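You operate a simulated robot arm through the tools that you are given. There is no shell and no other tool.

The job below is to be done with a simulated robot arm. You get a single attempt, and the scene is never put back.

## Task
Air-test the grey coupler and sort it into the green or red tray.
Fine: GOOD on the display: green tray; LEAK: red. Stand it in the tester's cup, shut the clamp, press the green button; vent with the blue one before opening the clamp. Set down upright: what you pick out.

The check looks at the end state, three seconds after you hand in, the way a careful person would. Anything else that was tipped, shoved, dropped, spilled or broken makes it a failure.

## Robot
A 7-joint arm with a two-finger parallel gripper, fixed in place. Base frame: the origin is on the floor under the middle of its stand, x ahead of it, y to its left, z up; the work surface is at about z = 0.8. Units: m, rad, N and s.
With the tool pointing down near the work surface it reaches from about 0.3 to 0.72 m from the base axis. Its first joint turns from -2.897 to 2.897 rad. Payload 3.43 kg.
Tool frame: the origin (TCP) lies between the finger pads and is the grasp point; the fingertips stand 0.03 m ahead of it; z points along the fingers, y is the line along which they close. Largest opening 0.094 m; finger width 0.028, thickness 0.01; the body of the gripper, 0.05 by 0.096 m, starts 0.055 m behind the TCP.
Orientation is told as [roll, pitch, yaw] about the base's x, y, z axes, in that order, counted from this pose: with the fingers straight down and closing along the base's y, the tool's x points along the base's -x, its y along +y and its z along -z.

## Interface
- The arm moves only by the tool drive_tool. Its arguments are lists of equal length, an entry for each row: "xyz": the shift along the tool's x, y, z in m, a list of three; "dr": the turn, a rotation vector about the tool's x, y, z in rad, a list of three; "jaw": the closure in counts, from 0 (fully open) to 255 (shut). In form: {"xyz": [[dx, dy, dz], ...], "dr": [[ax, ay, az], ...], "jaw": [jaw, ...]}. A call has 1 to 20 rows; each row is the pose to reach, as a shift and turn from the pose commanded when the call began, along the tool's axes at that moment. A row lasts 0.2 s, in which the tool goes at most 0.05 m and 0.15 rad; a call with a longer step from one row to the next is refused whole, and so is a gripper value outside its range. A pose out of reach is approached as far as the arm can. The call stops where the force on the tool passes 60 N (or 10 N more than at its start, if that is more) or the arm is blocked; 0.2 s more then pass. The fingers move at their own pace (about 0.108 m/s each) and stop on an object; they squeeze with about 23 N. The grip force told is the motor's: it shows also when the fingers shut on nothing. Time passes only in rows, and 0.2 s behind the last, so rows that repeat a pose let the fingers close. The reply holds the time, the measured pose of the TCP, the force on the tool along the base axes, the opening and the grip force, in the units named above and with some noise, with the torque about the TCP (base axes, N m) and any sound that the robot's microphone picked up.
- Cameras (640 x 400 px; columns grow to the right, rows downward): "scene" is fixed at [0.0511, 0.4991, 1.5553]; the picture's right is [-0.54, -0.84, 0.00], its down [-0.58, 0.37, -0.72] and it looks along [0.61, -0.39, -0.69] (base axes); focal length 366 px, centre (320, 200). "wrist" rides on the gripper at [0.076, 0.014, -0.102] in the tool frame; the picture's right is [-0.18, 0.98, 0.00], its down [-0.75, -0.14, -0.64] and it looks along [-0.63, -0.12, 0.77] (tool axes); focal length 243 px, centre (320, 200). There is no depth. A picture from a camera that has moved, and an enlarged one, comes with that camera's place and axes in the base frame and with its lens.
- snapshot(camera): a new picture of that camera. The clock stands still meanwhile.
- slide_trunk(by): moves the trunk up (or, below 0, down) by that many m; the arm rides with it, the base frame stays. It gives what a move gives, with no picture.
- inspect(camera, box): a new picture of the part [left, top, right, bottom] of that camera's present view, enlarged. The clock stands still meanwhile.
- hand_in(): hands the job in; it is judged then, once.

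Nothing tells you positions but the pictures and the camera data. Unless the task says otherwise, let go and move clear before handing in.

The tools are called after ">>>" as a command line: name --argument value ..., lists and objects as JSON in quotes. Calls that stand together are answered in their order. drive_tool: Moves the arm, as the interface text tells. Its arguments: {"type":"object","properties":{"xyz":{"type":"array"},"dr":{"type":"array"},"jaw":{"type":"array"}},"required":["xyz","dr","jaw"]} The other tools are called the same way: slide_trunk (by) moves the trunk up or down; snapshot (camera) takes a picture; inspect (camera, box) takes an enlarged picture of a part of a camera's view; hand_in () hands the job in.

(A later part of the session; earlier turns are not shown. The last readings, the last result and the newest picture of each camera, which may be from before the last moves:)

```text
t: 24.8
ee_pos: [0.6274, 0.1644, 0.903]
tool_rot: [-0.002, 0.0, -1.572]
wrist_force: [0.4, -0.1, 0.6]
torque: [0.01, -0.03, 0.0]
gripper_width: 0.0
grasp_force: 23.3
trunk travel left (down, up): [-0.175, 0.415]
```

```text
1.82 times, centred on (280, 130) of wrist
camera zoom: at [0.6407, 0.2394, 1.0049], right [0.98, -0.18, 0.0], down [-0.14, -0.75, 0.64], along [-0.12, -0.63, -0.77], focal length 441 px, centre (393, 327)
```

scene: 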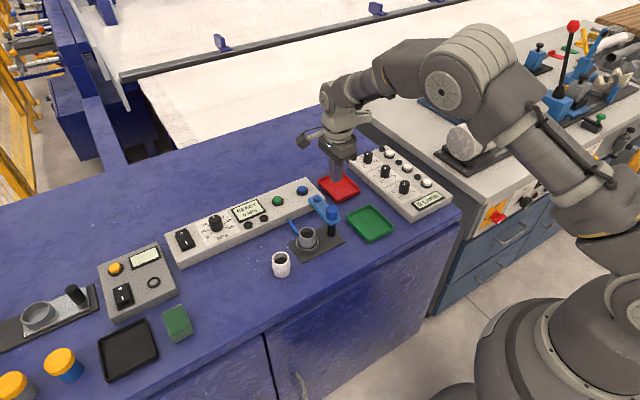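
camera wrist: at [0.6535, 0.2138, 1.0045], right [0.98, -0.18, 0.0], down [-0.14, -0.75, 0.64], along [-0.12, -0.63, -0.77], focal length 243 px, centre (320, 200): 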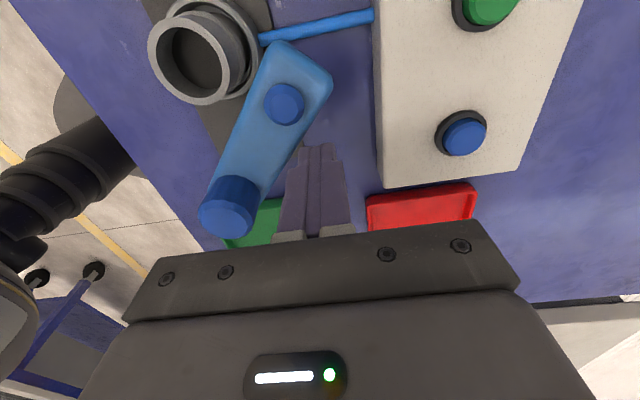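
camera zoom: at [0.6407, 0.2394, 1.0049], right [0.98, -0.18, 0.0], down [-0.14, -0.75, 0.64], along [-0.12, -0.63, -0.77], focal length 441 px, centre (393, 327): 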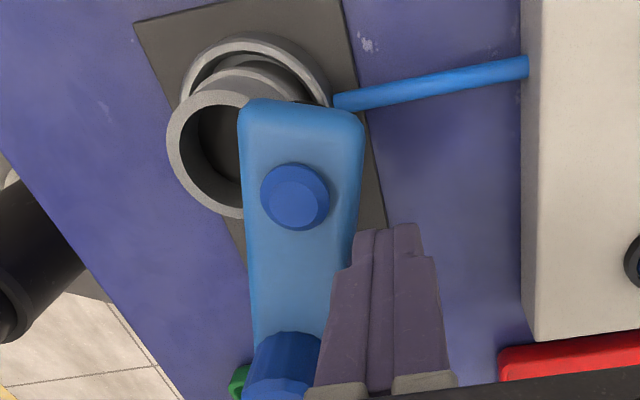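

The pad is passing over the coupler without disturbing it. I push the last ~20° slowly.

>>> drive_tool --xyz '[[0.004, -0.004, 0.0], [0.0078, -0.0085, 0.0], [0.0095, -0.011, 0.0], [0.011, -0.0135, 0.0], [0.0125, -0.016, 0.0], [0.0136, -0.0185, 0.0], [0.0136, -0.0185, 0.0]]' --dr '[[0, 0, 0], [0, 0, 0], [0, 0, 0], [0, 0, 0], [0, 0, 0], [0, 0, 0], [0, 0, 0]]' --jaw '[255, 255, 255, 255, 255, 255, 255]'

>>> inspect --camera "scene" --box '[270, 180, 350, 260]'

>>> inspect --camera "wrist" --box '[160, 20, 400, 240]'

```text
t: 26.4
ee_pos: [0.608, 0.1784, 0.9027]
tool_rot: [-0.001, 0.0, -1.571]
wrist_force: [-0.4, -0.4, -0.4]
torque: [-0.02, -0.03, -0.03]
gripper_width: 0.0001
grasp_force: 22.8
trunk travel left (down, up): [-0.175, 0.415]
```

```text
5.00 times, centred on (310, 220) of scene
camera zoom: at [0.0511, 0.4991, 1.5553], right [-0.54, -0.84, 0.0], down [-0.58, 0.37, -0.72], along [0.61, -0.39, -0.69], focal length 1832 px, centre (370, 100)
```

zoom: 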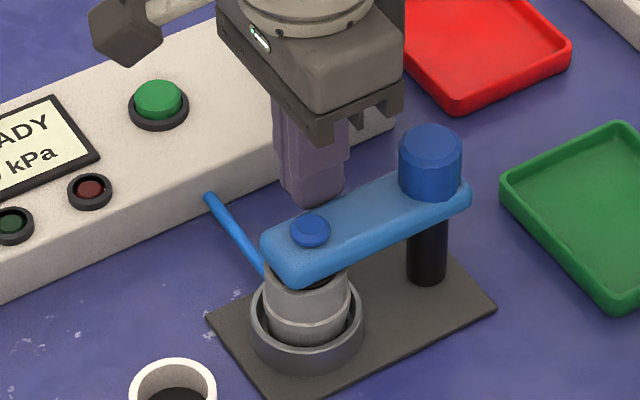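

```text
1.82 times, centred on (280, 130) of wrist
camera zoom: at [0.6221, 0.2533, 1.0043], right [0.98, -0.18, 0.0], down [-0.14, -0.75, 0.64], along [-0.12, -0.63, -0.77], focal length 441 px, centre (393, 327)
```

zoom: 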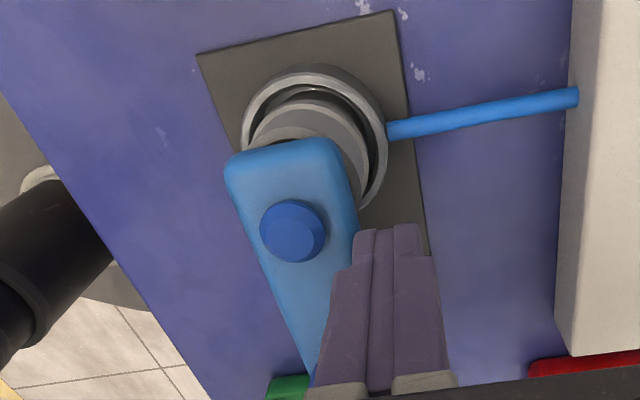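

The arm is now at about 89°, pad over the coupler. I nudge it a further 1.5 mm to find the end stop.

>>> drive_tool --xyz '[[0.0, -0.0008, 0.0], [0.0, -0.0015, 0.0], [0.0, -0.0015, 0.0]]' --dr '[[0, 0, 0], [0, 0, 0], [0, 0, 0]]' --jaw '[255, 255, 255]'

>>> inspect --camera "wrist" --box '[160, 20, 400, 240]'

>>> inspect --camera "scene" --box '[200, 180, 350, 270]'

```text
t: 27.2
ee_pos: [0.6077, 0.1789, 0.9021]
tool_rot: [0.0, 0.0, -1.572]
wrist_force: [6.0, 0.5, -2.8]
torque: [0.01, -0.23, 0.02]
gripper_width: 0.0
grasp_force: 22.7
trunk travel left (down, up): [-0.175, 0.415]
```

```text
1.82 times, centred on (280, 130) of wrist
camera zoom: at [0.6219, 0.2534, 1.0043], right [0.98, -0.18, 0.0], down [-0.14, -0.75, 0.64], along [-0.12, -0.63, -0.77], focal length 441 px, centre (393, 327)
```

zoom: 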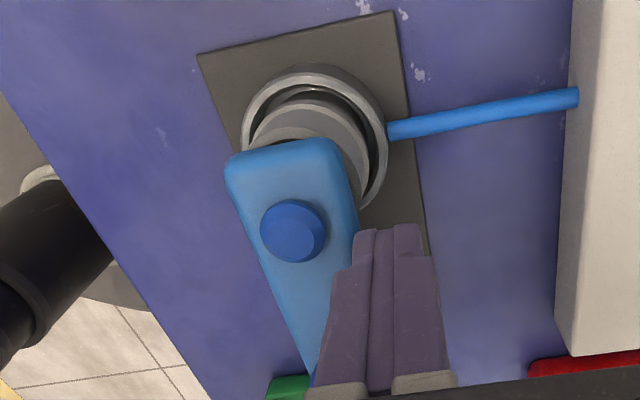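

```text
4.27 times, centred on (275, 225) of scene
camera zoom: at [0.0511, 0.4991, 1.5553], right [-0.54, -0.84, 0.0], down [-0.58, 0.37, -0.72], along [0.61, -0.39, -0.69], focal length 1564 px, centre (512, 93)
```

zoom: 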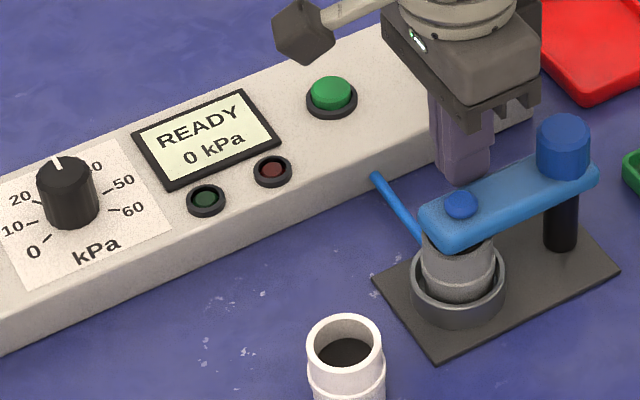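

The arm resisted with 6 N and did not move further, so it's at its end stop: the clamp is shut. I back off, rise and go toward the green button (≈(0.735, 0.206)) with the tool tilted about 25° outward for reach.

>>> drive_tool --xyz '[[0, 0.008, 0], [0, 0.015, -0.01], [0, 0.015, -0.04], [0.005, 0.02, -0.075], [0.01, 0.04, -0.1], [0.015, 0.06, -0.1], [0.02, 0.08, -0.1], [0.025, 0.1, -0.1], [0.0285, 0.123, -0.1], [0.0285, 0.123, -0.1], [0.0285, 0.123, -0.1]]' --dr '[[0, 0, 0], [0, 0, 0], [0, 0, 0], [0, 0, 0], [-0.08, 0, 0], [-0.16, 0, 0], [-0.24, 0, 0], [-0.32, 0, 0], [-0.4, 0, 0], [-0.436, 0, 0], [-0.436, 0, 0]]' --jaw '[255, 255, 255, 255, 255, 255, 255, 255, 255, 255, 255]'

>>> snapshot --camera "scene"

>>> snapshot --camera "wrist"

```text
t: 29.6
ee_pos: [0.7283, 0.2058, 1.0022]
tool_rot: [0.439, 0.0, -1.572]
wrist_force: [0.2, 0.6, -0.1]
torque: [0.0, 0.0, 0.03]
gripper_width: 0.0
grasp_force: 22.8
trunk travel left (down, up): [-0.175, 0.415]
```

```text
taken
```

scene: 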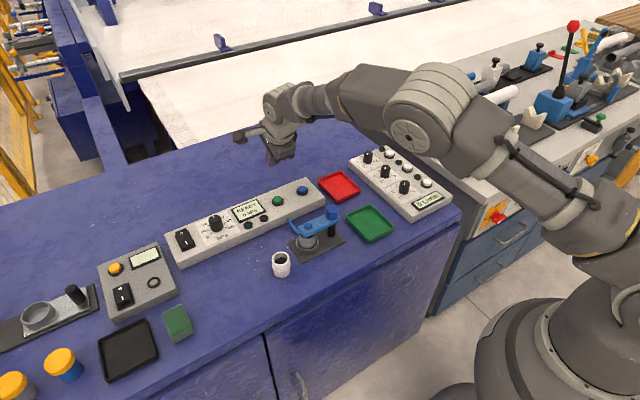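

```text
taken
camera wrist: at [0.6982, 0.2808, 1.1014], right [0.89, -0.18, 0.42], down [-0.4, -0.75, 0.52], along [0.22, -0.63, -0.74], focal length 243 px, centre (320, 200)
```

wrist: 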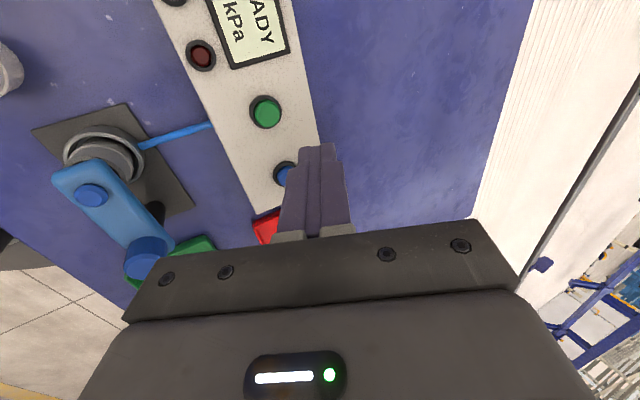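

The clamp stays shut. The green button works out at about (0.737, 0.2055); I lower to a few cm above it and recheck the alignment.

>>> drive_tool --xyz '[[0.0007, -0.008, 0.021], [0.0007, -0.018, 0.045], [0.0007, -0.028, 0.068], [0.0007, -0.0354, 0.0861], [0.0007, -0.0354, 0.0861]]' --dr '[[0, 0, 0], [0, 0, 0], [0, 0, 0], [0, 0, 0], [0, 0, 0]]' --jaw '[255, 255, 255, 255, 255]'

>>> inspect --camera "wrist" --box '[200, 40, 400, 240]'

>>> inspect --camera "scene" --box '[210, 130, 350, 260]'

```text
t: 30.8
ee_pos: [0.7353, 0.2077, 0.9086]
tool_rot: [0.437, 0.001, -1.571]
wrist_force: [0.6, -0.5, -0.8]
torque: [0.0, 0.0, 0.01]
gripper_width: 0.0002
grasp_force: 22.6
trunk travel left (down, up): [-0.175, 0.415]
```

```text
2.00 times, centred on (300, 140) of wrist
camera zoom: at [0.7037, 0.2826, 1.0076], right [0.89, -0.18, 0.42], down [-0.4, -0.75, 0.52], along [0.22, -0.63, -0.74], focal length 485 px, centre (360, 320)
```

zoom: 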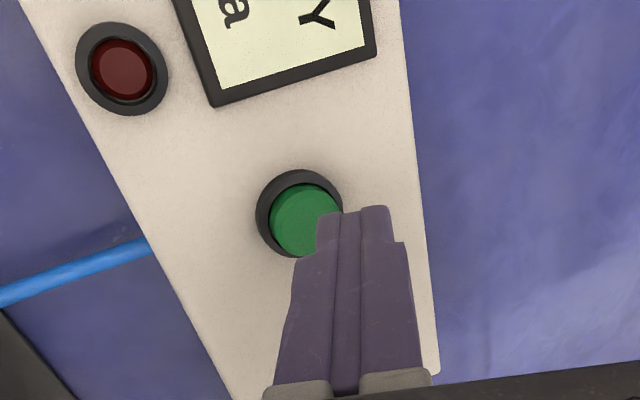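

```text
3.08 times, centred on (280, 195) of scene
camera zoom: at [0.0511, 0.4991, 1.5553], right [-0.54, -0.84, 0.0], down [-0.58, 0.37, -0.72], along [0.61, -0.39, -0.69], focal length 1128 px, centre (443, 215)
```

zoom: 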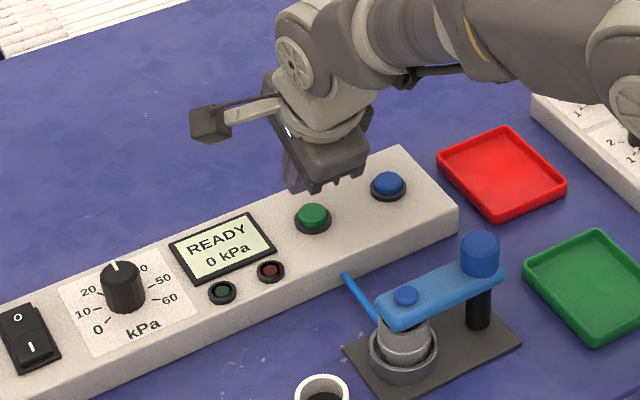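

The fingertips are over the green button. I lower in small steps until contact and press gently.

>>> drive_tool --xyz '[[0, -0.0034, 0.0072], [0, -0.0068, 0.0145], [0, -0.0076, 0.0163], [0, -0.0076, 0.0163]]' --dr '[[0, 0, 0], [0, 0, 0], [0, 0, 0], [0, 0, 0]]' --jaw '[255, 255, 255, 255]'

>>> inspect --camera "scene" --box '[210, 150, 330, 240]'

>>> inspect --camera "wrist" --box '[220, 80, 400, 200]'

```text
t: 31.8
ee_pos: [0.7347, 0.2064, 0.8902]
tool_rot: [0.436, -0.002, -1.57]
wrist_force: [-0.5, 0.7, 0.4]
torque: [0.01, -0.02, -0.01]
gripper_width: 0.0
grasp_force: 22.8
trunk travel left (down, up): [-0.175, 0.415]
```

```text
4.44 times, centred on (270, 195) of scene
camera zoom: at [0.0511, 0.4991, 1.5553], right [-0.54, -0.84, 0.0], down [-0.58, 0.37, -0.72], along [0.61, -0.39, -0.69], focal length 1629 px, centre (542, 222)
```

zoom: 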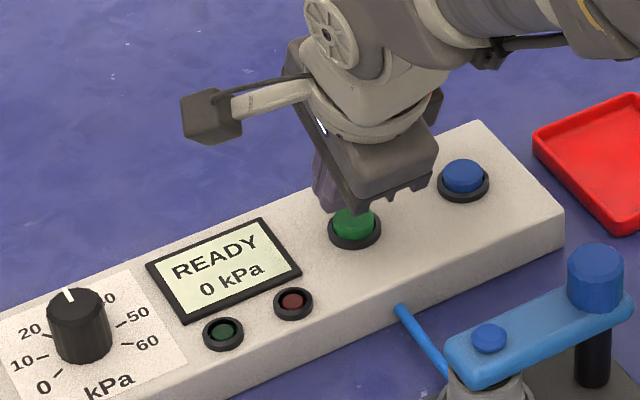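

```text
3.33 times, centred on (310, 140) of wrist
camera zoom: at [0.7042, 0.2822, 0.9893], right [0.89, -0.18, 0.41], down [-0.4, -0.75, 0.52], along [0.22, -0.63, -0.74], focal length 809 px, centre (353, 400)
```

zoom: 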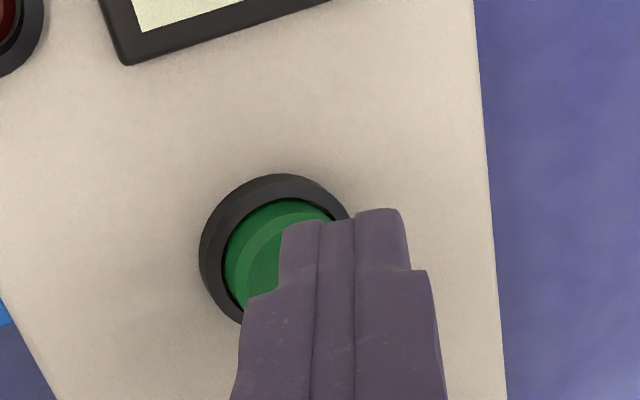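

The fingertip is just above the button. Continuing down in 3 mm steps.

>>> drive_tool --xyz '[[0, -0.0022, 0.0022], [0, -0.003, 0.0035], [0, -0.003, 0.0035]]' --dr '[[0, 0, 0], [0, 0, 0], [0, 0, 0]]' --jaw '[255, 255, 255]'

```text
t: 32.6
ee_pos: [0.7337, 0.2056, 0.8861]
tool_rot: [0.438, 0.0, -1.572]
wrist_force: [1.0, 0.5, 0.3]
torque: [-0.01, -0.02, -0.01]
gripper_width: 0.0
grasp_force: 23.0
trunk travel left (down, up): [-0.175, 0.415]
```

>>> drive_tool --xyz '[[0, -0.0009, 0.0018], [0, -0.0013, 0.0027], [0, -0.0013, 0.0027]]' --dr '[[0, 0, 0], [0, 0, 0], [0, 0, 0]]' --jaw '[255, 255, 255]'

>>> inspect --camera "scene" --box '[210, 150, 330, 240]'

>>> inspect --camera "wrist" --box '[220, 80, 400, 200]'

```text
t: 33.4
ee_pos: [0.7337, 0.2074, 0.8831]
tool_rot: [0.436, 0.0, -1.57]
wrist_force: [-0.5, 0.3, 0.4]
torque: [0.01, -0.01, -0.03]
gripper_width: 0.0
grasp_force: 22.9
trunk travel left (down, up): [-0.175, 0.415]
```

```text
4.44 times, centred on (270, 195) of scene
camera zoom: at [0.0511, 0.4991, 1.5553], right [-0.54, -0.84, 0.0], down [-0.58, 0.37, -0.72], along [0.61, -0.39, -0.69], focal length 1629 px, centre (542, 222)
```

zoom: 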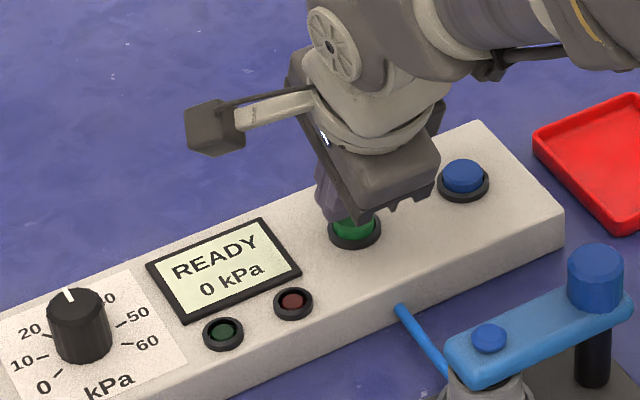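

```text
3.33 times, centred on (310, 140) of wrist
camera zoom: at [0.7026, 0.2819, 0.9824], right [0.89, -0.18, 0.42], down [-0.4, -0.75, 0.52], along [0.22, -0.63, -0.74], focal length 809 px, centre (353, 400)
```

zoom: 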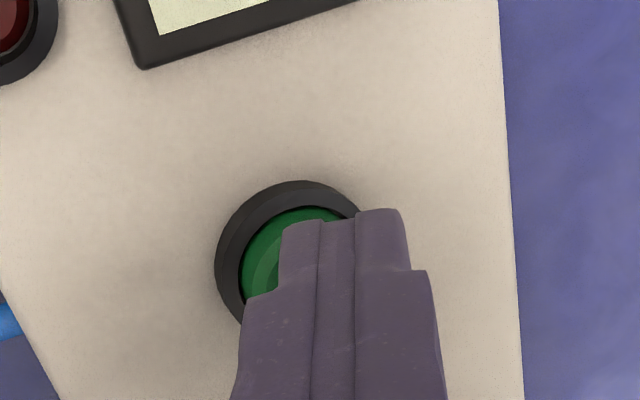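

No contact yet; the display still reads READY. Another 3 mm.

>>> drive_tool --xyz '[[0, -0.0009, 0.0018], [0, -0.0013, 0.0027], [0, -0.0013, 0.0027]]' --dr '[[0, 0, 0], [0, 0, 0], [0, 0, 0]]' --jaw '[255, 255, 255]'

```text
t: 34.2
ee_pos: [0.7331, 0.2064, 0.8809]
tool_rot: [0.436, -0.001, -1.571]
wrist_force: [-0.2, -0.7, 0.7]
torque: [0.01, 0.02, 0.01]
gripper_width: 0.0002
grasp_force: 22.9
trunk travel left (down, up): [-0.175, 0.415]
```

>>> drive_tool --xyz '[[0, -0.0009, 0.0018], [0, -0.0013, 0.0027], [0, -0.0013, 0.0027]]' --dr '[[0, 0, 0], [0, 0, 0], [0, 0, 0]]' --jaw '[255, 255, 255]'

>>> inspect --camera "scene" --box '[210, 150, 330, 240]'

>>> inspect --camera "wrist" --box '[220, 80, 400, 200]'

```text
t: 35.0
ee_pos: [0.7323, 0.2065, 0.8771]
tool_rot: [0.438, 0.0, -1.57]
wrist_force: [0.1, -0.5, 1.6]
torque: [-0.03, -0.02, 0.01]
gripper_width: 0.0001
grasp_force: 23.0
trunk travel left (down, up): [-0.175, 0.415]
```

```text
4.44 times, centred on (270, 195) of scene
camera zoom: at [0.0511, 0.4991, 1.5553], right [-0.54, -0.84, 0.0], down [-0.58, 0.37, -0.72], along [0.61, -0.39, -0.69], focal length 1629 px, centre (542, 222)
```

zoom: 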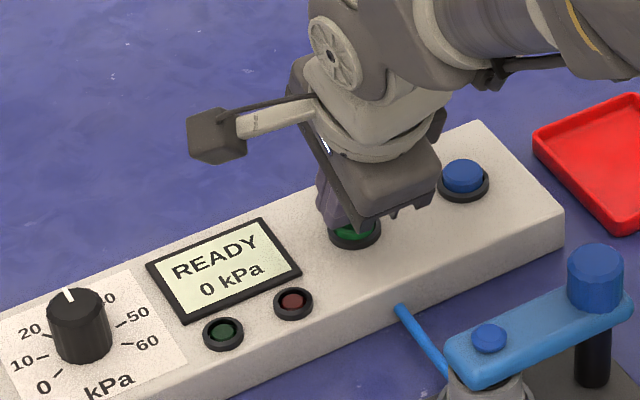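

```text
3.33 times, centred on (310, 140) of wrist
camera zoom: at [0.7021, 0.282, 0.9771], right [0.89, -0.18, 0.42], down [-0.4, -0.75, 0.52], along [0.22, -0.63, -0.74], focal length 809 px, centre (353, 400)
```

zoom: 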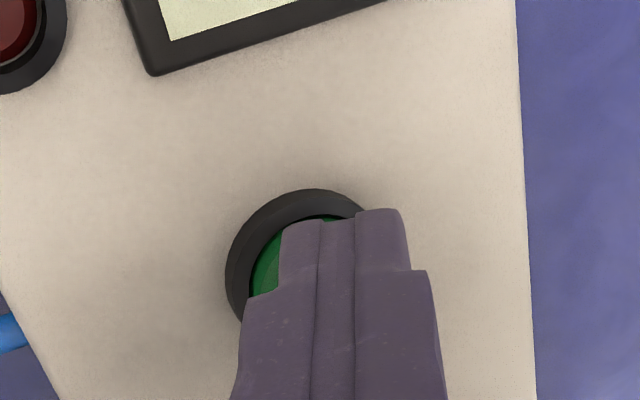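

Contact has begun (1.6 N). I press a further 1.5 mm or so.

>>> drive_tool --xyz '[[0, -0.0006, 0.0014], [0, -0.0006, 0.0014]]' --dr '[[0, 0, 0], [0, 0, 0]]' --jaw '[255, 255]'

>>> inspect --camera "scene" --box '[210, 150, 330, 240]'

```text
t: 35.6
ee_pos: [0.7331, 0.2057, 0.8762]
tool_rot: [0.437, -0.001, -1.573]
wrist_force: [-0.2, 0.2, 1.4]
torque: [-0.03, -0.02, -0.02]
gripper_width: 0.0001
grasp_force: 22.7
trunk travel left (down, up): [-0.175, 0.415]
heard: click
```

```text
4.44 times, centred on (270, 195) of scene
camera zoom: at [0.0511, 0.4991, 1.5553], right [-0.54, -0.84, 0.0], down [-0.58, 0.37, -0.72], along [0.61, -0.39, -0.69], focal length 1629 px, centre (542, 222)
```

zoom: 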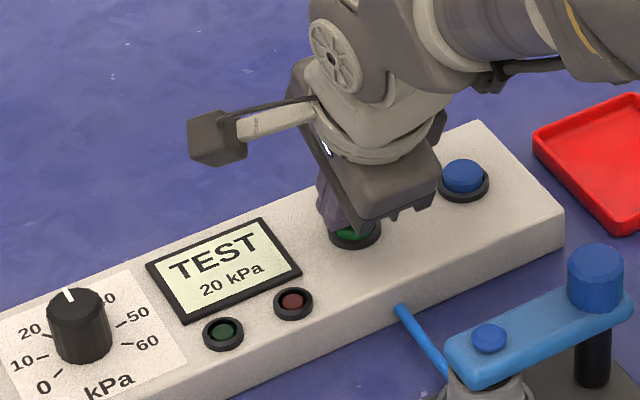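

A click, and the display shows TEST 20 kPa. I release the button by lifting a little and wait for the result.

>>> drive_tool --xyz '[[0, -0.0005, -0.003], [0, -0.001, -0.012], [0, 0, -0.03], [0, 0, -0.045], [0, 0, -0.045], [0, 0, -0.045], [0, 0, -0.045]]' --dr '[[0, 0, 0], [0, 0, 0], [0, 0, 0], [0, 0, 0], [0, 0, 0], [0, 0, 0], [0, 0, 0]]' --jaw '[255, 255, 255, 255, 255, 255, 255]'

>>> inspect --camera "scene" --box '[210, 150, 350, 260]'

```text
t: 37.2
ee_pos: [0.713, 0.2059, 0.918]
tool_rot: [0.436, -0.001, -1.569]
wrist_force: [-0.2, -1.2, -0.1]
torque: [0.0, 0.02, 0.01]
gripper_width: 0.0
grasp_force: 23.0
trunk travel left (down, up): [-0.175, 0.415]
```

```text
3.64 times, centred on (280, 205) of scene
camera zoom: at [0.0511, 0.4991, 1.5553], right [-0.54, -0.84, 0.0], down [-0.58, 0.37, -0.72], along [0.61, -0.39, -0.69], focal length 1333 px, centre (466, 182)
```

zoom: 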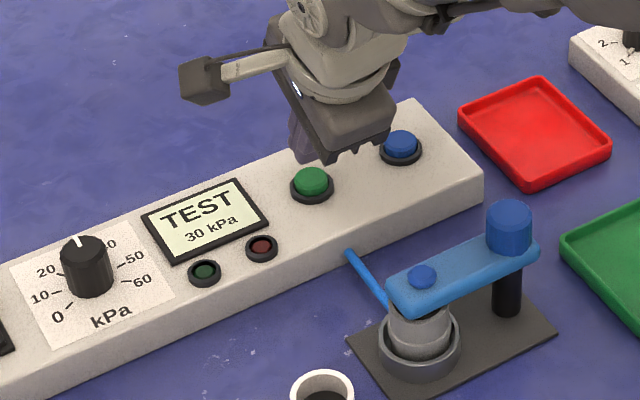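

The test is running (30 kPa). While it runs I hover over to the blue button (≈(0.738, 0.123)) without touching it and wait for the verdict.

>>> drive_tool --xyz '[[-0.02, 0.006, 0.002], [-0.045, 0.012, 0.005], [-0.07, 0.0195, 0.0091], [-0.083, 0.0195, 0.0091], [-0.083, 0.0195, 0.0091], [-0.083, 0.0195, 0.0091], [-0.083, 0.0195, 0.0091], [-0.083, 0.0195, 0.0091], [-0.083, 0.0195, 0.0091], [-0.083, 0.0195, 0.0091]]' --dr '[[0, 0, 0], [0, 0, 0], [0, 0, 0], [0, 0, 0], [0, 0, 0], [0, 0, 0], [0, 0, 0], [0, 0, 0], [0, 0, 0], [0, 0, 0]]' --jaw '[255, 255, 255, 255, 255, 255, 255, 255, 255, 255]'

>>> inspect --camera "scene" --box '[210, 150, 350, 260]'

>>> inspect --camera "wrist" --box '[200, 40, 400, 240]'

```text
t: 39.4
ee_pos: [0.7356, 0.1242, 0.9176]
tool_rot: [0.438, 0.0, -1.571]
wrist_force: [-1.0, -1.0, -0.3]
torque: [0.05, 0.02, -0.03]
gripper_width: 0.0
grasp_force: 23.0
trunk travel left (down, up): [-0.175, 0.415]
```

```text
3.64 times, centred on (280, 205) of scene
camera zoom: at [0.0511, 0.4991, 1.5553], right [-0.54, -0.84, 0.0], down [-0.58, 0.37, -0.72], along [0.61, -0.39, -0.69], focal length 1333 px, centre (466, 182)
```

zoom: 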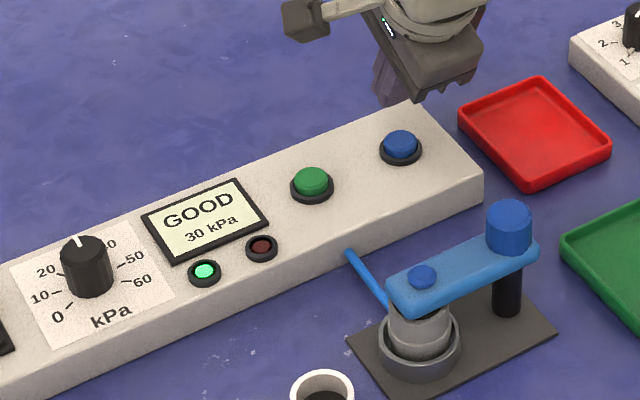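

```text
2.00 times, centred on (300, 140) of wrist
camera zoom: at [0.7047, 0.1987, 1.0166], right [0.89, -0.18, 0.41], down [-0.4, -0.75, 0.52], along [0.22, -0.63, -0.74], focal length 485 px, centre (360, 320)
```

zoom: 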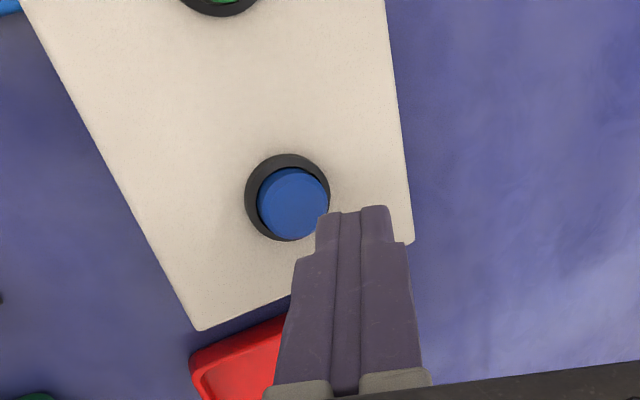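

The verdict is GOOD at 30 kPa with the green lamp lit, so the coupler belongs in the green tray. The fingertip is aligned with the blue button; I lower to press it and vent.

>>> drive_tool --xyz '[[-0.001, -0.005, 0.011], [-0.001, -0.01, 0.0215], [-0.001, -0.0142, 0.0303], [-0.001, -0.0148, 0.0312], [-0.001, -0.0148, 0.0312]]' --dr '[[0, 0, 0], [0, 0, 0], [0, 0, 0], [0, 0, 0], [0, 0, 0]]' --jaw '[255, 255, 255, 255, 255]'

>>> inspect --camera "scene" --box '[210, 150, 350, 260]'

>>> inspect --camera "wrist" --box '[220, 80, 400, 200]'

```text
t: 40.6
ee_pos: [0.7349, 0.1218, 0.8827]
tool_rot: [0.438, -0.001, -1.57]
wrist_force: [-0.6, -0.4, -0.1]
torque: [0.01, 0.01, 0.01]
gripper_width: 0.0
grasp_force: 22.5
trunk travel left (down, up): [-0.175, 0.415]
```

```text
3.64 times, centred on (280, 205) of scene
camera zoom: at [0.0511, 0.4991, 1.5553], right [-0.54, -0.84, 0.0], down [-0.58, 0.37, -0.72], along [0.61, -0.39, -0.69], focal length 1333 px, centre (466, 182)
```

zoom: 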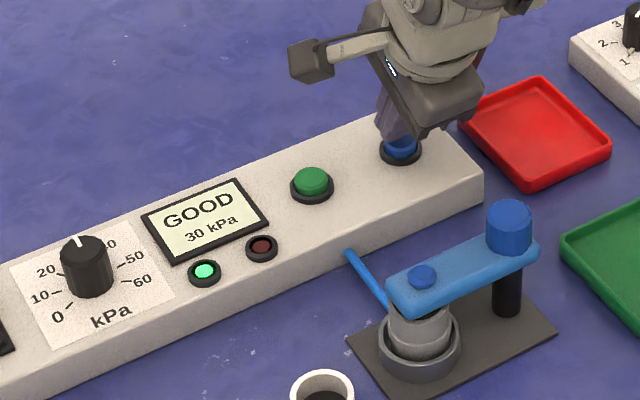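

```text
3.33 times, centred on (310, 140) of wrist
camera zoom: at [0.7041, 0.1982, 0.9813], right [0.89, -0.18, 0.41], down [-0.4, -0.75, 0.52], along [0.22, -0.63, -0.74], focal length 809 px, centre (353, 400)
```

zoom: 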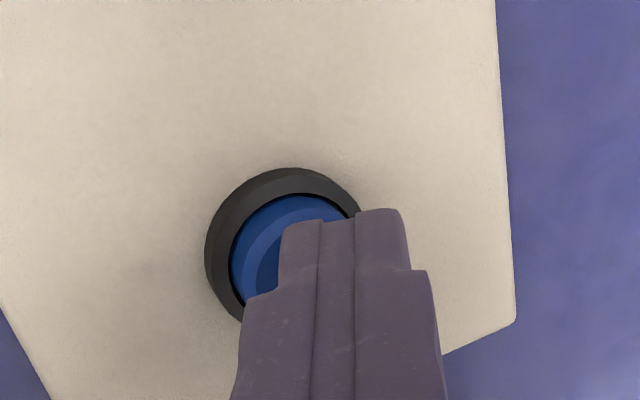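

GOOD stays on the display. I press the blue button in small steps.

>>> drive_tool --xyz '[[0, -0.0012, 0.002], [0, -0.0024, 0.0042], [0, -0.003, 0.0055], [0, -0.003, 0.0055]]' --dr '[[0, 0, 0], [0, 0, 0], [0, 0, 0], [0, 0, 0]]' --jaw '[255, 255, 255, 255]'

```text
t: 41.6
ee_pos: [0.7339, 0.1233, 0.8767]
tool_rot: [0.436, -0.001, -1.573]
wrist_force: [-0.4, -0.4, 1.5]
torque: [0.02, 0.0, 0.01]
gripper_width: 0.0
grasp_force: 23.0
trunk travel left (down, up): [-0.175, 0.415]
heard: click
```

A click was heard on the blue button. I check the display.

>>> inspect --camera "scene" --box '[210, 150, 350, 260]'

```text
3.64 times, centred on (280, 205) of scene
camera zoom: at [0.0511, 0.4991, 1.5553], right [-0.54, -0.84, 0.0], down [-0.58, 0.37, -0.72], along [0.61, -0.39, -0.69], focal length 1333 px, centre (466, 182)
```

zoom: 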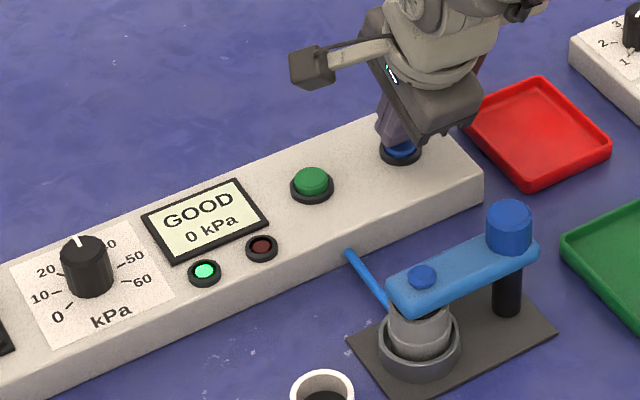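

Pressure reads 0 kPa with the verdict still GOOD, so it is vented. Now I rise, straighten the tool and go over to the −x side of the clamp arm to swing it open.

>>> drive_tool --xyz '[[0, 0.0051, -0.0109], [0, 0.017, -0.0362], [0, 0.0295, -0.0745], [0, 0.0308, -0.1126], [0.005, 0.0072, -0.133], [0.015, -0.0244, -0.1479], [0.027, -0.0561, -0.1628], [0.04, -0.0878, -0.1777], [0.05, -0.115, -0.1904], [0.0555, -0.1276, -0.1964], [0.0555, -0.1276, -0.1964]]' --dr '[[0, 0, 0], [0, 0, 0], [0, 0, 0], [0.08, 0, 0], [0.16, 0, 0], [0.24, 0, 0], [0.32, 0, 0], [0.4, 0, 0], [0.437, 0, 0], [0.437, 0, 0], [0.437, 0, 0]]' --jaw '[255, 255, 255, 255, 255, 255, 255, 255, 255, 255, 255]'

>>> snapshot --camera "wrist"

>>> inspect --camera "scene" --box '[210, 130, 370, 270]'

```text
t: 44.0
ee_pos: [0.535, 0.1781, 1.0007]
tool_rot: [-0.002, -0.001, -1.571]
wrist_force: [-0.6, -0.7, -0.3]
torque: [0.01, -0.02, -0.01]
gripper_width: 0.0002
grasp_force: 22.8
trunk travel left (down, up): [-0.175, 0.415]
```

```text
taken
camera wrist: at [0.5496, 0.2542, 1.1038], right [0.98, -0.18, 0.0], down [-0.14, -0.75, 0.64], along [-0.12, -0.63, -0.77], focal length 243 px, centre (320, 200)
```

wrist: 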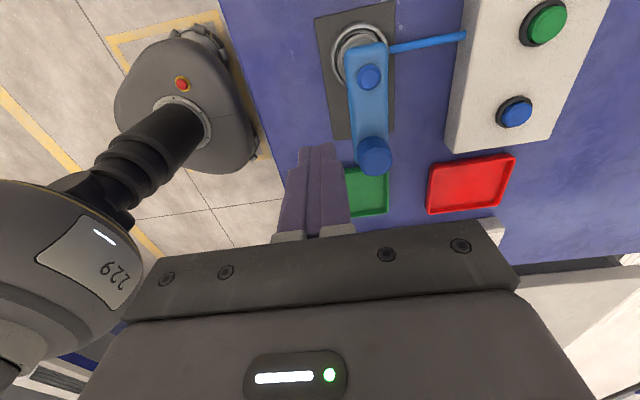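

```text
2.86 times, centred on (290, 200) of scene
camera zoom: at [0.0511, 0.4991, 1.5553], right [-0.54, -0.84, 0.0], down [-0.58, 0.37, -0.72], along [0.61, -0.39, -0.69], focal length 1047 px, centre (406, 200)
```

zoom: 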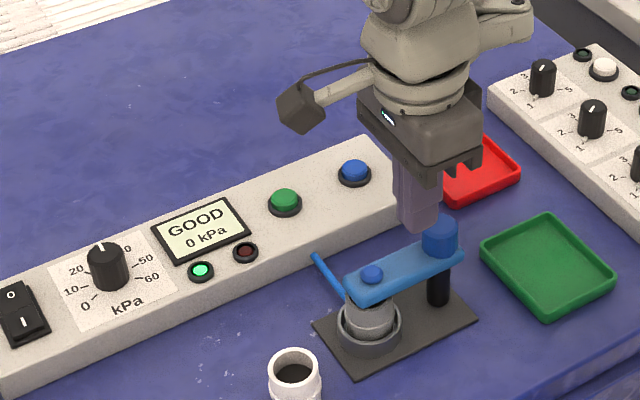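

The clamp is still shut, pressure 0. I descend beside the arm's −x side to tip height ≈0.872.

>>> drive_tool --xyz '[[0, 0, 0.03], [0, 0, 0.06], [0, 0, 0.085], [0, 0, 0.0995], [0, 0, 0.0995]]' --dr '[[0, 0, 0], [0, 0, 0], [0, 0, 0], [0, 0, 0], [0, 0, 0]]' --jaw '[255, 255, 255, 255, 255]'

>>> inspect --camera "wrist" --box '[240, 0, 440, 200]'

>>> inspect --camera "scene" --box '[260, 160, 360, 260]'

```text
t: 45.2
ee_pos: [0.5357, 0.1781, 0.9005]
tool_rot: [0.001, 0.0, -1.571]
wrist_force: [-0.2, -0.2, -0.3]
torque: [0.02, 0.0, 0.06]
gripper_width: 0.0001
grasp_force: 23.2
trunk travel left (down, up): [-0.175, 0.415]
```

```text
2.00 times, centred on (340, 100) of wrist
camera zoom: at [0.5498, 0.2536, 1.0034], right [0.98, -0.18, 0.0], down [-0.14, -0.75, 0.64], along [-0.12, -0.63, -0.77], focal length 485 px, centre (280, 400)
```

zoom: 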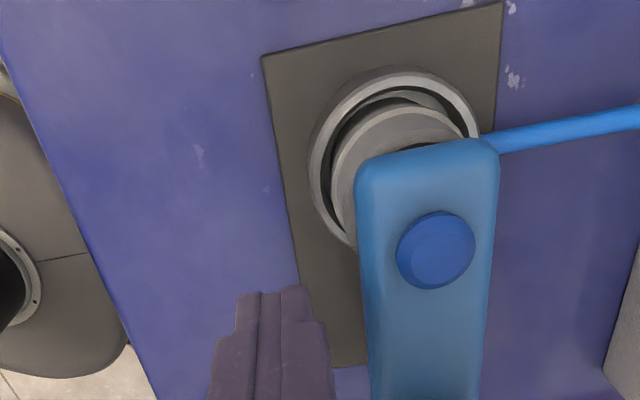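

```text
4.00 times, centred on (310, 210) of scene
camera zoom: at [0.0511, 0.4991, 1.5553], right [-0.54, -0.84, 0.0], down [-0.58, 0.37, -0.72], along [0.61, -0.39, -0.69], focal length 1466 px, centre (360, 160)
```

zoom: 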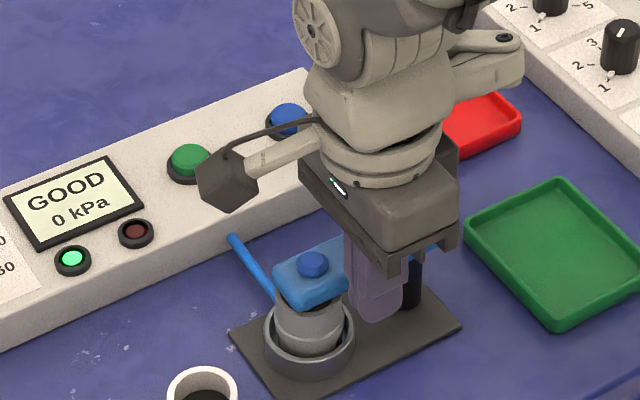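

Positioned beside the arm. I push it toward +x along the opening arc, first to about 45°.

>>> drive_tool --xyz '[[0, 0.008, 0], [0, 0.014, 0], [0.0, 0.0185, 0], [0.003, 0.024, 0], [0.0055, 0.0291, 0], [0.0075, 0.0355, 0], [0.0089, 0.0421, 0], [0.009, 0.0495, 0], [0.0086, 0.0568, 0], [0.0086, 0.0568, 0]]' --dr '[[0, 0, 0], [0, 0, 0], [0, 0, 0], [0, 0, 0], [0, 0, 0], [0, 0, 0], [0, 0, 0], [0, 0, 0], [0, 0, 0], [0, 0, 0]]' --jaw '[255, 255, 255, 255, 255, 255, 255, 255, 255, 255]'

>>> inspect --camera "wrist" --box '[240, 0, 440, 200]'

>>> inspect --camera "scene" --box '[260, 160, 360, 260]'

```text
t: 47.4
ee_pos: [0.5937, 0.1866, 0.8998]
tool_rot: [0.0, -0.002, -1.57]
wrist_force: [0.2, -0.5, -0.5]
torque: [0.0, 0.01, 0.03]
gripper_width: 0.0
grasp_force: 22.9
trunk travel left (down, up): [-0.175, 0.415]
```

```text
2.00 times, centred on (340, 100) of wrist
camera zoom: at [0.6069, 0.2621, 1.0024], right [0.98, -0.18, 0.0], down [-0.14, -0.75, 0.64], along [-0.12, -0.63, -0.77], focal length 485 px, centre (280, 400)
```

zoom: 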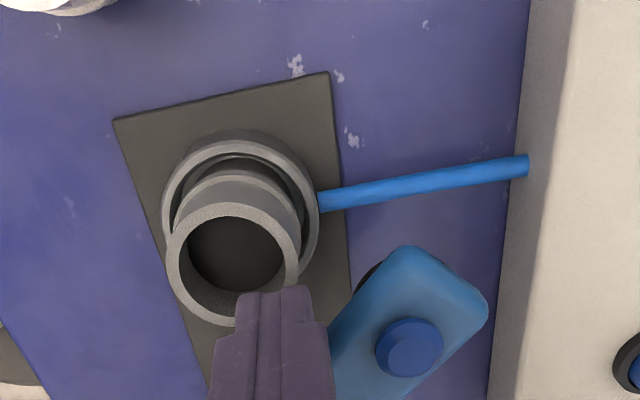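

```text
4.00 times, centred on (310, 210) of scene
camera zoom: at [0.0511, 0.4991, 1.5553], right [-0.54, -0.84, 0.0], down [-0.58, 0.37, -0.72], along [0.61, -0.39, -0.69], focal length 1466 px, centre (360, 160)
```

zoom: 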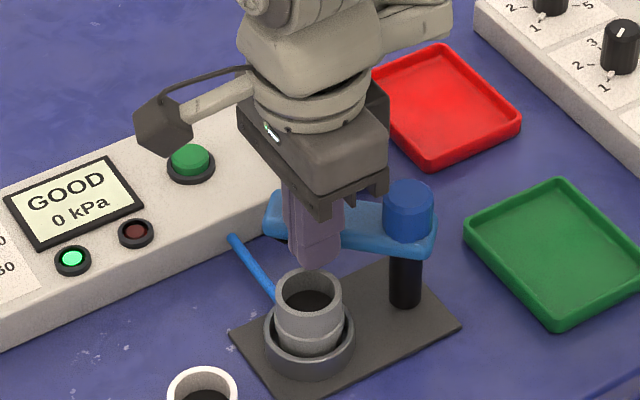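

The arm is opening and the coupler is undisturbed. I continue the arc to fully open.

>>> drive_tool --xyz '[[-0.002, 0.007, 0], [-0.0048, 0.0145, 0], [-0.009, 0.022, 0], [-0.0145, 0.0279, 0], [-0.021, 0.0335, 0], [-0.0265, 0.037, 0], [-0.028, 0.038, 0], [-0.028, 0.038, 0]]' --dr '[[0, 0, 0], [0, 0, 0], [0, 0, 0], [0, 0, 0], [0, 0, 0], [0, 0, 0], [0, 0, 0], [0, 0, 0]]' --jaw '[255, 255, 255, 255, 255, 255, 255, 255]'

>>> inspect --camera "wrist" --box '[160, 0, 400, 220]'

>>> inspect --camera "scene" --box '[260, 160, 360, 260]'

```text
t: 49.2
ee_pos: [0.6312, 0.1574, 0.8998]
tool_rot: [-0.001, 0.001, -1.571]
wrist_force: [0.1, -0.2, -0.7]
torque: [-0.01, -0.01, -0.01]
gripper_width: 0.0
grasp_force: 22.9
trunk travel left (down, up): [-0.175, 0.415]
```

```text
1.82 times, centred on (280, 110) of wrist
camera zoom: at [0.6447, 0.2339, 1.0024], right [0.98, -0.18, 0.0], down [-0.14, -0.75, 0.64], along [-0.12, -0.63, -0.77], focal length 441 px, centre (393, 364)
```

zoom: 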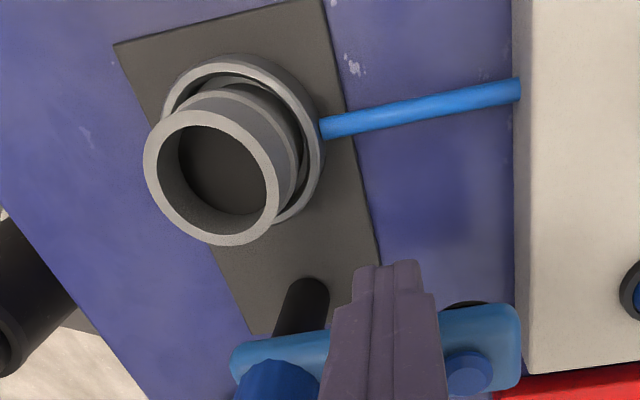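

```text
4.00 times, centred on (310, 210) of scene
camera zoom: at [0.0511, 0.4991, 1.5553], right [-0.54, -0.84, 0.0], down [-0.58, 0.37, -0.72], along [0.61, -0.39, -0.69], focal length 1466 px, centre (360, 160)
```

zoom: 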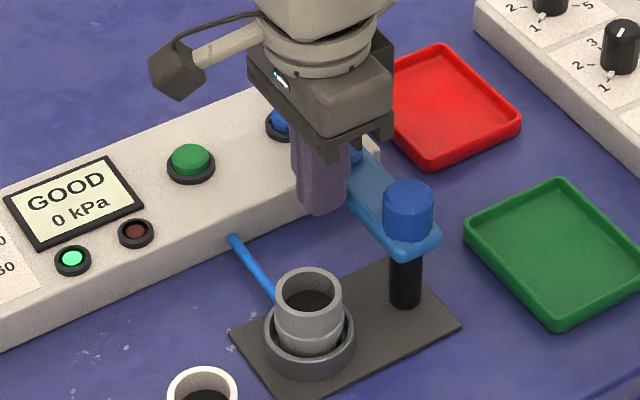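

The clamp is open and the coupler still stands in the cup. I rise, open the fingers, and go above it.

>>> drive_tool --xyz '[[0.006, 0.0, 0], [0.008, 0, -0.02], [0.008, 0, -0.055], [0.012, -0.01, -0.085], [0.028, -0.03, -0.085], [0.04, -0.048, -0.085], [0.0425, -0.0505, -0.085], [0.0425, -0.0505, -0.085]]' --dr '[[0, 0, 0], [0, 0, 0], [0, 0, 0], [0, 0, 0], [0, 0, 0], [0, 0, 0], [0, 0, 0], [0, 0, 0]]' --jaw '[255, 255, 255, 255, 150, 60, 0, 0]'

>>> snapshot --camera "wrist"

>>> inspect --camera "wrist" --box '[240, 40, 400, 180]'

```text
t: 51.0
ee_pos: [0.5801, 0.2014, 0.9845]
tool_rot: [-0.003, -0.002, -1.57]
wrist_force: [1.0, -0.8, 0.5]
torque: [0.0, 0.03, 0.01]
gripper_width: 0.094
grasp_force: 0.1
trunk travel left (down, up): [-0.175, 0.415]
```

```text
taken
camera wrist: at [0.5946, 0.2772, 1.0874], right [0.98, -0.18, 0.0], down [-0.14, -0.75, 0.64], along [-0.12, -0.63, -0.77], focal length 243 px, centre (320, 200)
```

wrist: 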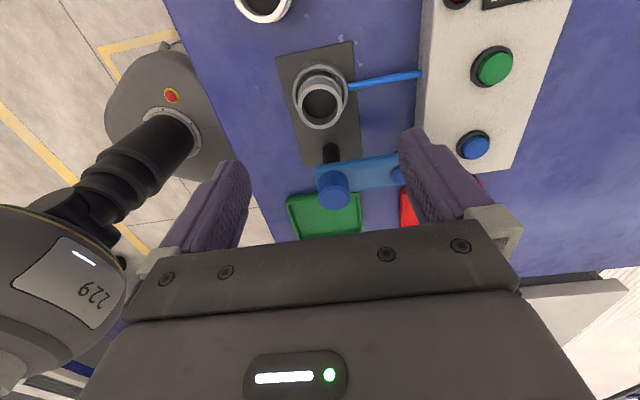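

```text
2.86 times, centred on (320, 110) of wrist
camera zoom: at [0.5946, 0.2772, 1.0874], right [0.98, -0.18, 0.0], down [-0.14, -0.75, 0.64], along [-0.12, -0.63, -0.77], focal length 693 px, centre (320, 457)
```

zoom: 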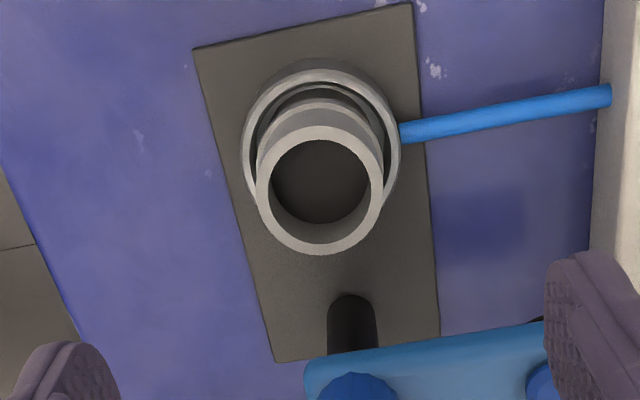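

The coupler is centred under the open gripper within about 1 mm. I descend to the same grip height as before (TCP ≈ 0.871) and close.

>>> drive_tool --xyz '[[0, 0, 0.03], [0, 0, 0.065], [0, 0, 0.095], [0, 0, 0.11], [0, 0, 0.1145], [0, 0, 0.1145]]' --dr '[[0, 0, 0], [0, 0, 0], [0, 0, 0], [0, 0, 0], [0, 0, 0], [0, 0, 0]]' --jaw '[0, 0, 0, 0, 0, 0]'

>>> snapshot --camera "wrist"

>>> inspect --camera "scene" --box '[260, 160, 360, 260]'

```text
t: 52.4
ee_pos: [0.5808, 0.2014, 0.8714]
tool_rot: [-0.001, 0.0, -1.571]
wrist_force: [1.1, -0.2, 0.2]
torque: [0.03, 0.03, -0.03]
gripper_width: 0.094
grasp_force: 0.0
trunk travel left (down, up): [-0.175, 0.415]
```

```text
taken
camera wrist: at [0.5947, 0.2762, 0.9736], right [0.98, -0.18, 0.0], down [-0.14, -0.75, 0.64], along [-0.12, -0.63, -0.77], focal length 243 px, centre (320, 200)
```

wrist: 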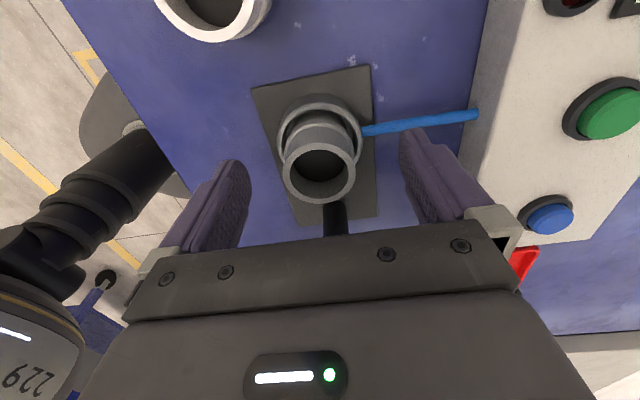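

```text
4.00 times, centred on (310, 210) of scene
camera zoom: at [0.0511, 0.4991, 1.5553], right [-0.54, -0.84, 0.0], down [-0.58, 0.37, -0.72], along [0.61, -0.39, -0.69], focal length 1466 px, centre (360, 160)
```

zoom: 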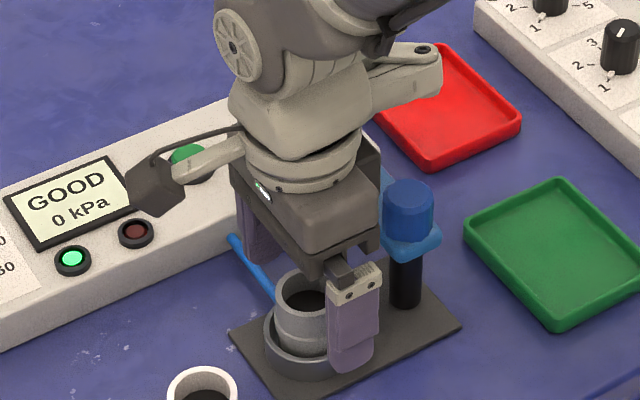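

Fingers straddle the coupler above the cup rim. I close.

>>> drive_tool --xyz '[[0, 0, 0], [0, 0, 0], [0, 0, 0], [0, 0, 0], [0, 0, 0]]' --dr '[[0, 0, 0], [0, 0, 0], [0, 0, 0], [0, 0, 0], [0, 0, 0]]' --jaw '[80, 130, 190, 255, 255]'

```text
t: 53.6
ee_pos: [0.5808, 0.2004, 0.8718]
tool_rot: [-0.003, -0.001, -1.571]
wrist_force: [-0.3, 0.6, 0.3]
torque: [-0.03, 0.01, 0.0]
gripper_width: 0.0402
grasp_force: 22.9
trunk travel left (down, up): [-0.175, 0.415]
```

The coupler is held again. I lift it straight out, high enough to pass over the clamp post.

>>> drive_tool --xyz '[[0, 0, -0.01], [0, 0, -0.03], [0, 0, -0.06], [0, 0, -0.1], [0, 0, -0.14], [0, 0, -0.15], [0, 0, -0.15]]' --dr '[[0, 0, 0], [0, 0, 0], [0, 0, 0], [0, 0, 0], [0, 0, 0], [0, 0, 0], [0, 0, 0]]' --jaw '[255, 255, 255, 255, 255, 255, 255]'

>>> snapshot --camera "scene"

>>> inspect --camera "scene" --box '[320, 180, 420, 260]'

>>> snapshot --camera "wrist"

```text
t: 55.2
ee_pos: [0.5813, 0.2028, 1.0191]
tool_rot: [-0.002, 0.0, -1.571]
wrist_force: [0.6, 0.4, -1.0]
torque: [-0.01, 0.01, 0.01]
gripper_width: 0.0405
grasp_force: 23.3
trunk travel left (down, up): [-0.175, 0.415]
```

```text
taken
```

scene: 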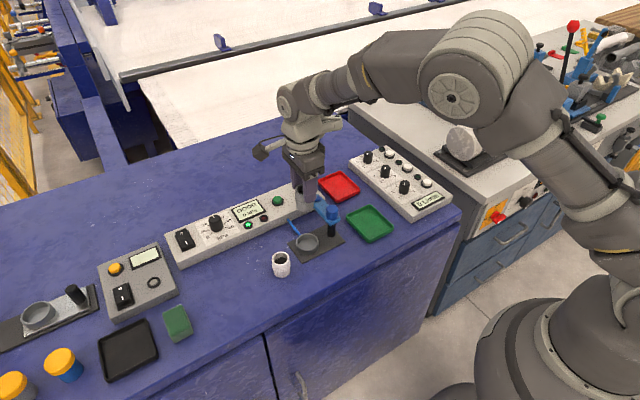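

```text
5.00 times, centred on (370, 220) of scene
camera zoom: at [0.0511, 0.4991, 1.5553], right [-0.54, -0.84, 0.0], down [-0.58, 0.37, -0.72], along [0.61, -0.39, -0.69], focal length 1832 px, centre (70, 100)
```

zoom: 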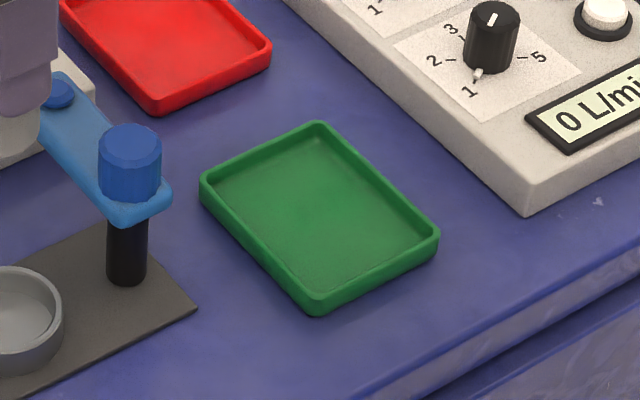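

```text
taken
camera wrist: at [0.5956, 0.2781, 1.1215], right [0.98, -0.18, 0.0], down [-0.14, -0.75, 0.64], along [-0.12, -0.63, -0.77], focal length 243 px, centre (320, 200)
```

wrist: 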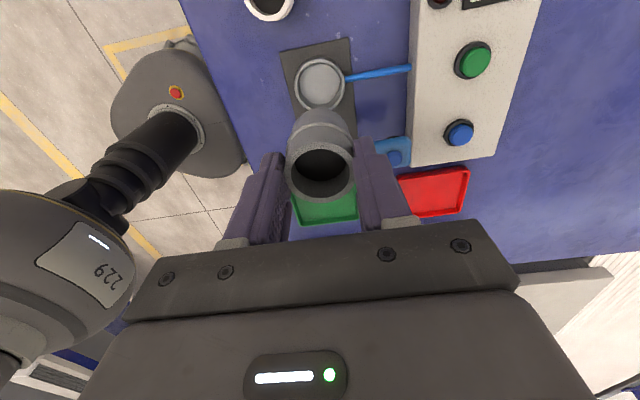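

The green tray is centred at about (0.558, 0.012). I carry the coupler there at this height and check the view.

>>> drive_tool --xyz '[[-0.02, 0, 0], [-0.055, -0.003, 0], [-0.095, -0.008, 0], [-0.135, -0.015, 0], [-0.17, -0.021, 0], [-0.187, -0.0235, 0], [-0.19, -0.0236, 0], [-0.19, -0.0236, 0]]' --dr '[[0, 0, 0], [0, 0, 0], [0, 0, 0], [0, 0, 0], [0, 0, 0], [0, 0, 0], [0, 0, 0], [0, 0, 0]]' --jaw '[255, 255, 255, 255, 255, 255, 255, 255]'

>>> snapshot --camera "wrist"

>>> inspect --camera "scene" --box '[290, 130, 440, 260]'

```text
t: 57.0
ee_pos: [0.5565, 0.011, 1.0214]
tool_rot: [-0.001, -0.001, -1.57]
wrist_force: [0.3, -0.3, -0.4]
torque: [0.02, 0.01, 0.0]
gripper_width: 0.0403
grasp_force: 22.7
trunk travel left (down, up): [-0.175, 0.415]
```

```text
taken
camera wrist: at [0.5702, 0.0863, 1.1247], right [0.98, -0.18, 0.0], down [-0.14, -0.75, 0.64], along [-0.12, -0.63, -0.77], focal length 243 px, centre (320, 200)
```

wrist: 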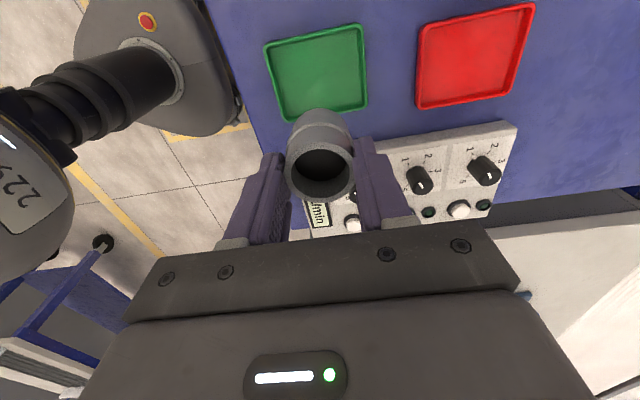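

```text
3.08 times, centred on (365, 195) of scene
camera zoom: at [0.0511, 0.4991, 1.5553], right [-0.54, -0.84, 0.0], down [-0.58, 0.37, -0.72], along [0.61, -0.39, -0.69], focal length 1128 px, centre (182, 215)
```

zoom: 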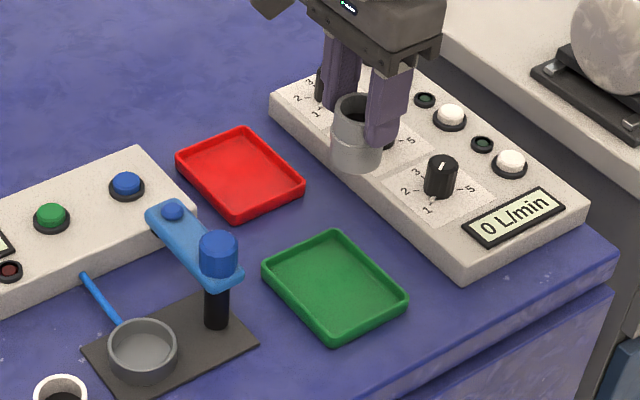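

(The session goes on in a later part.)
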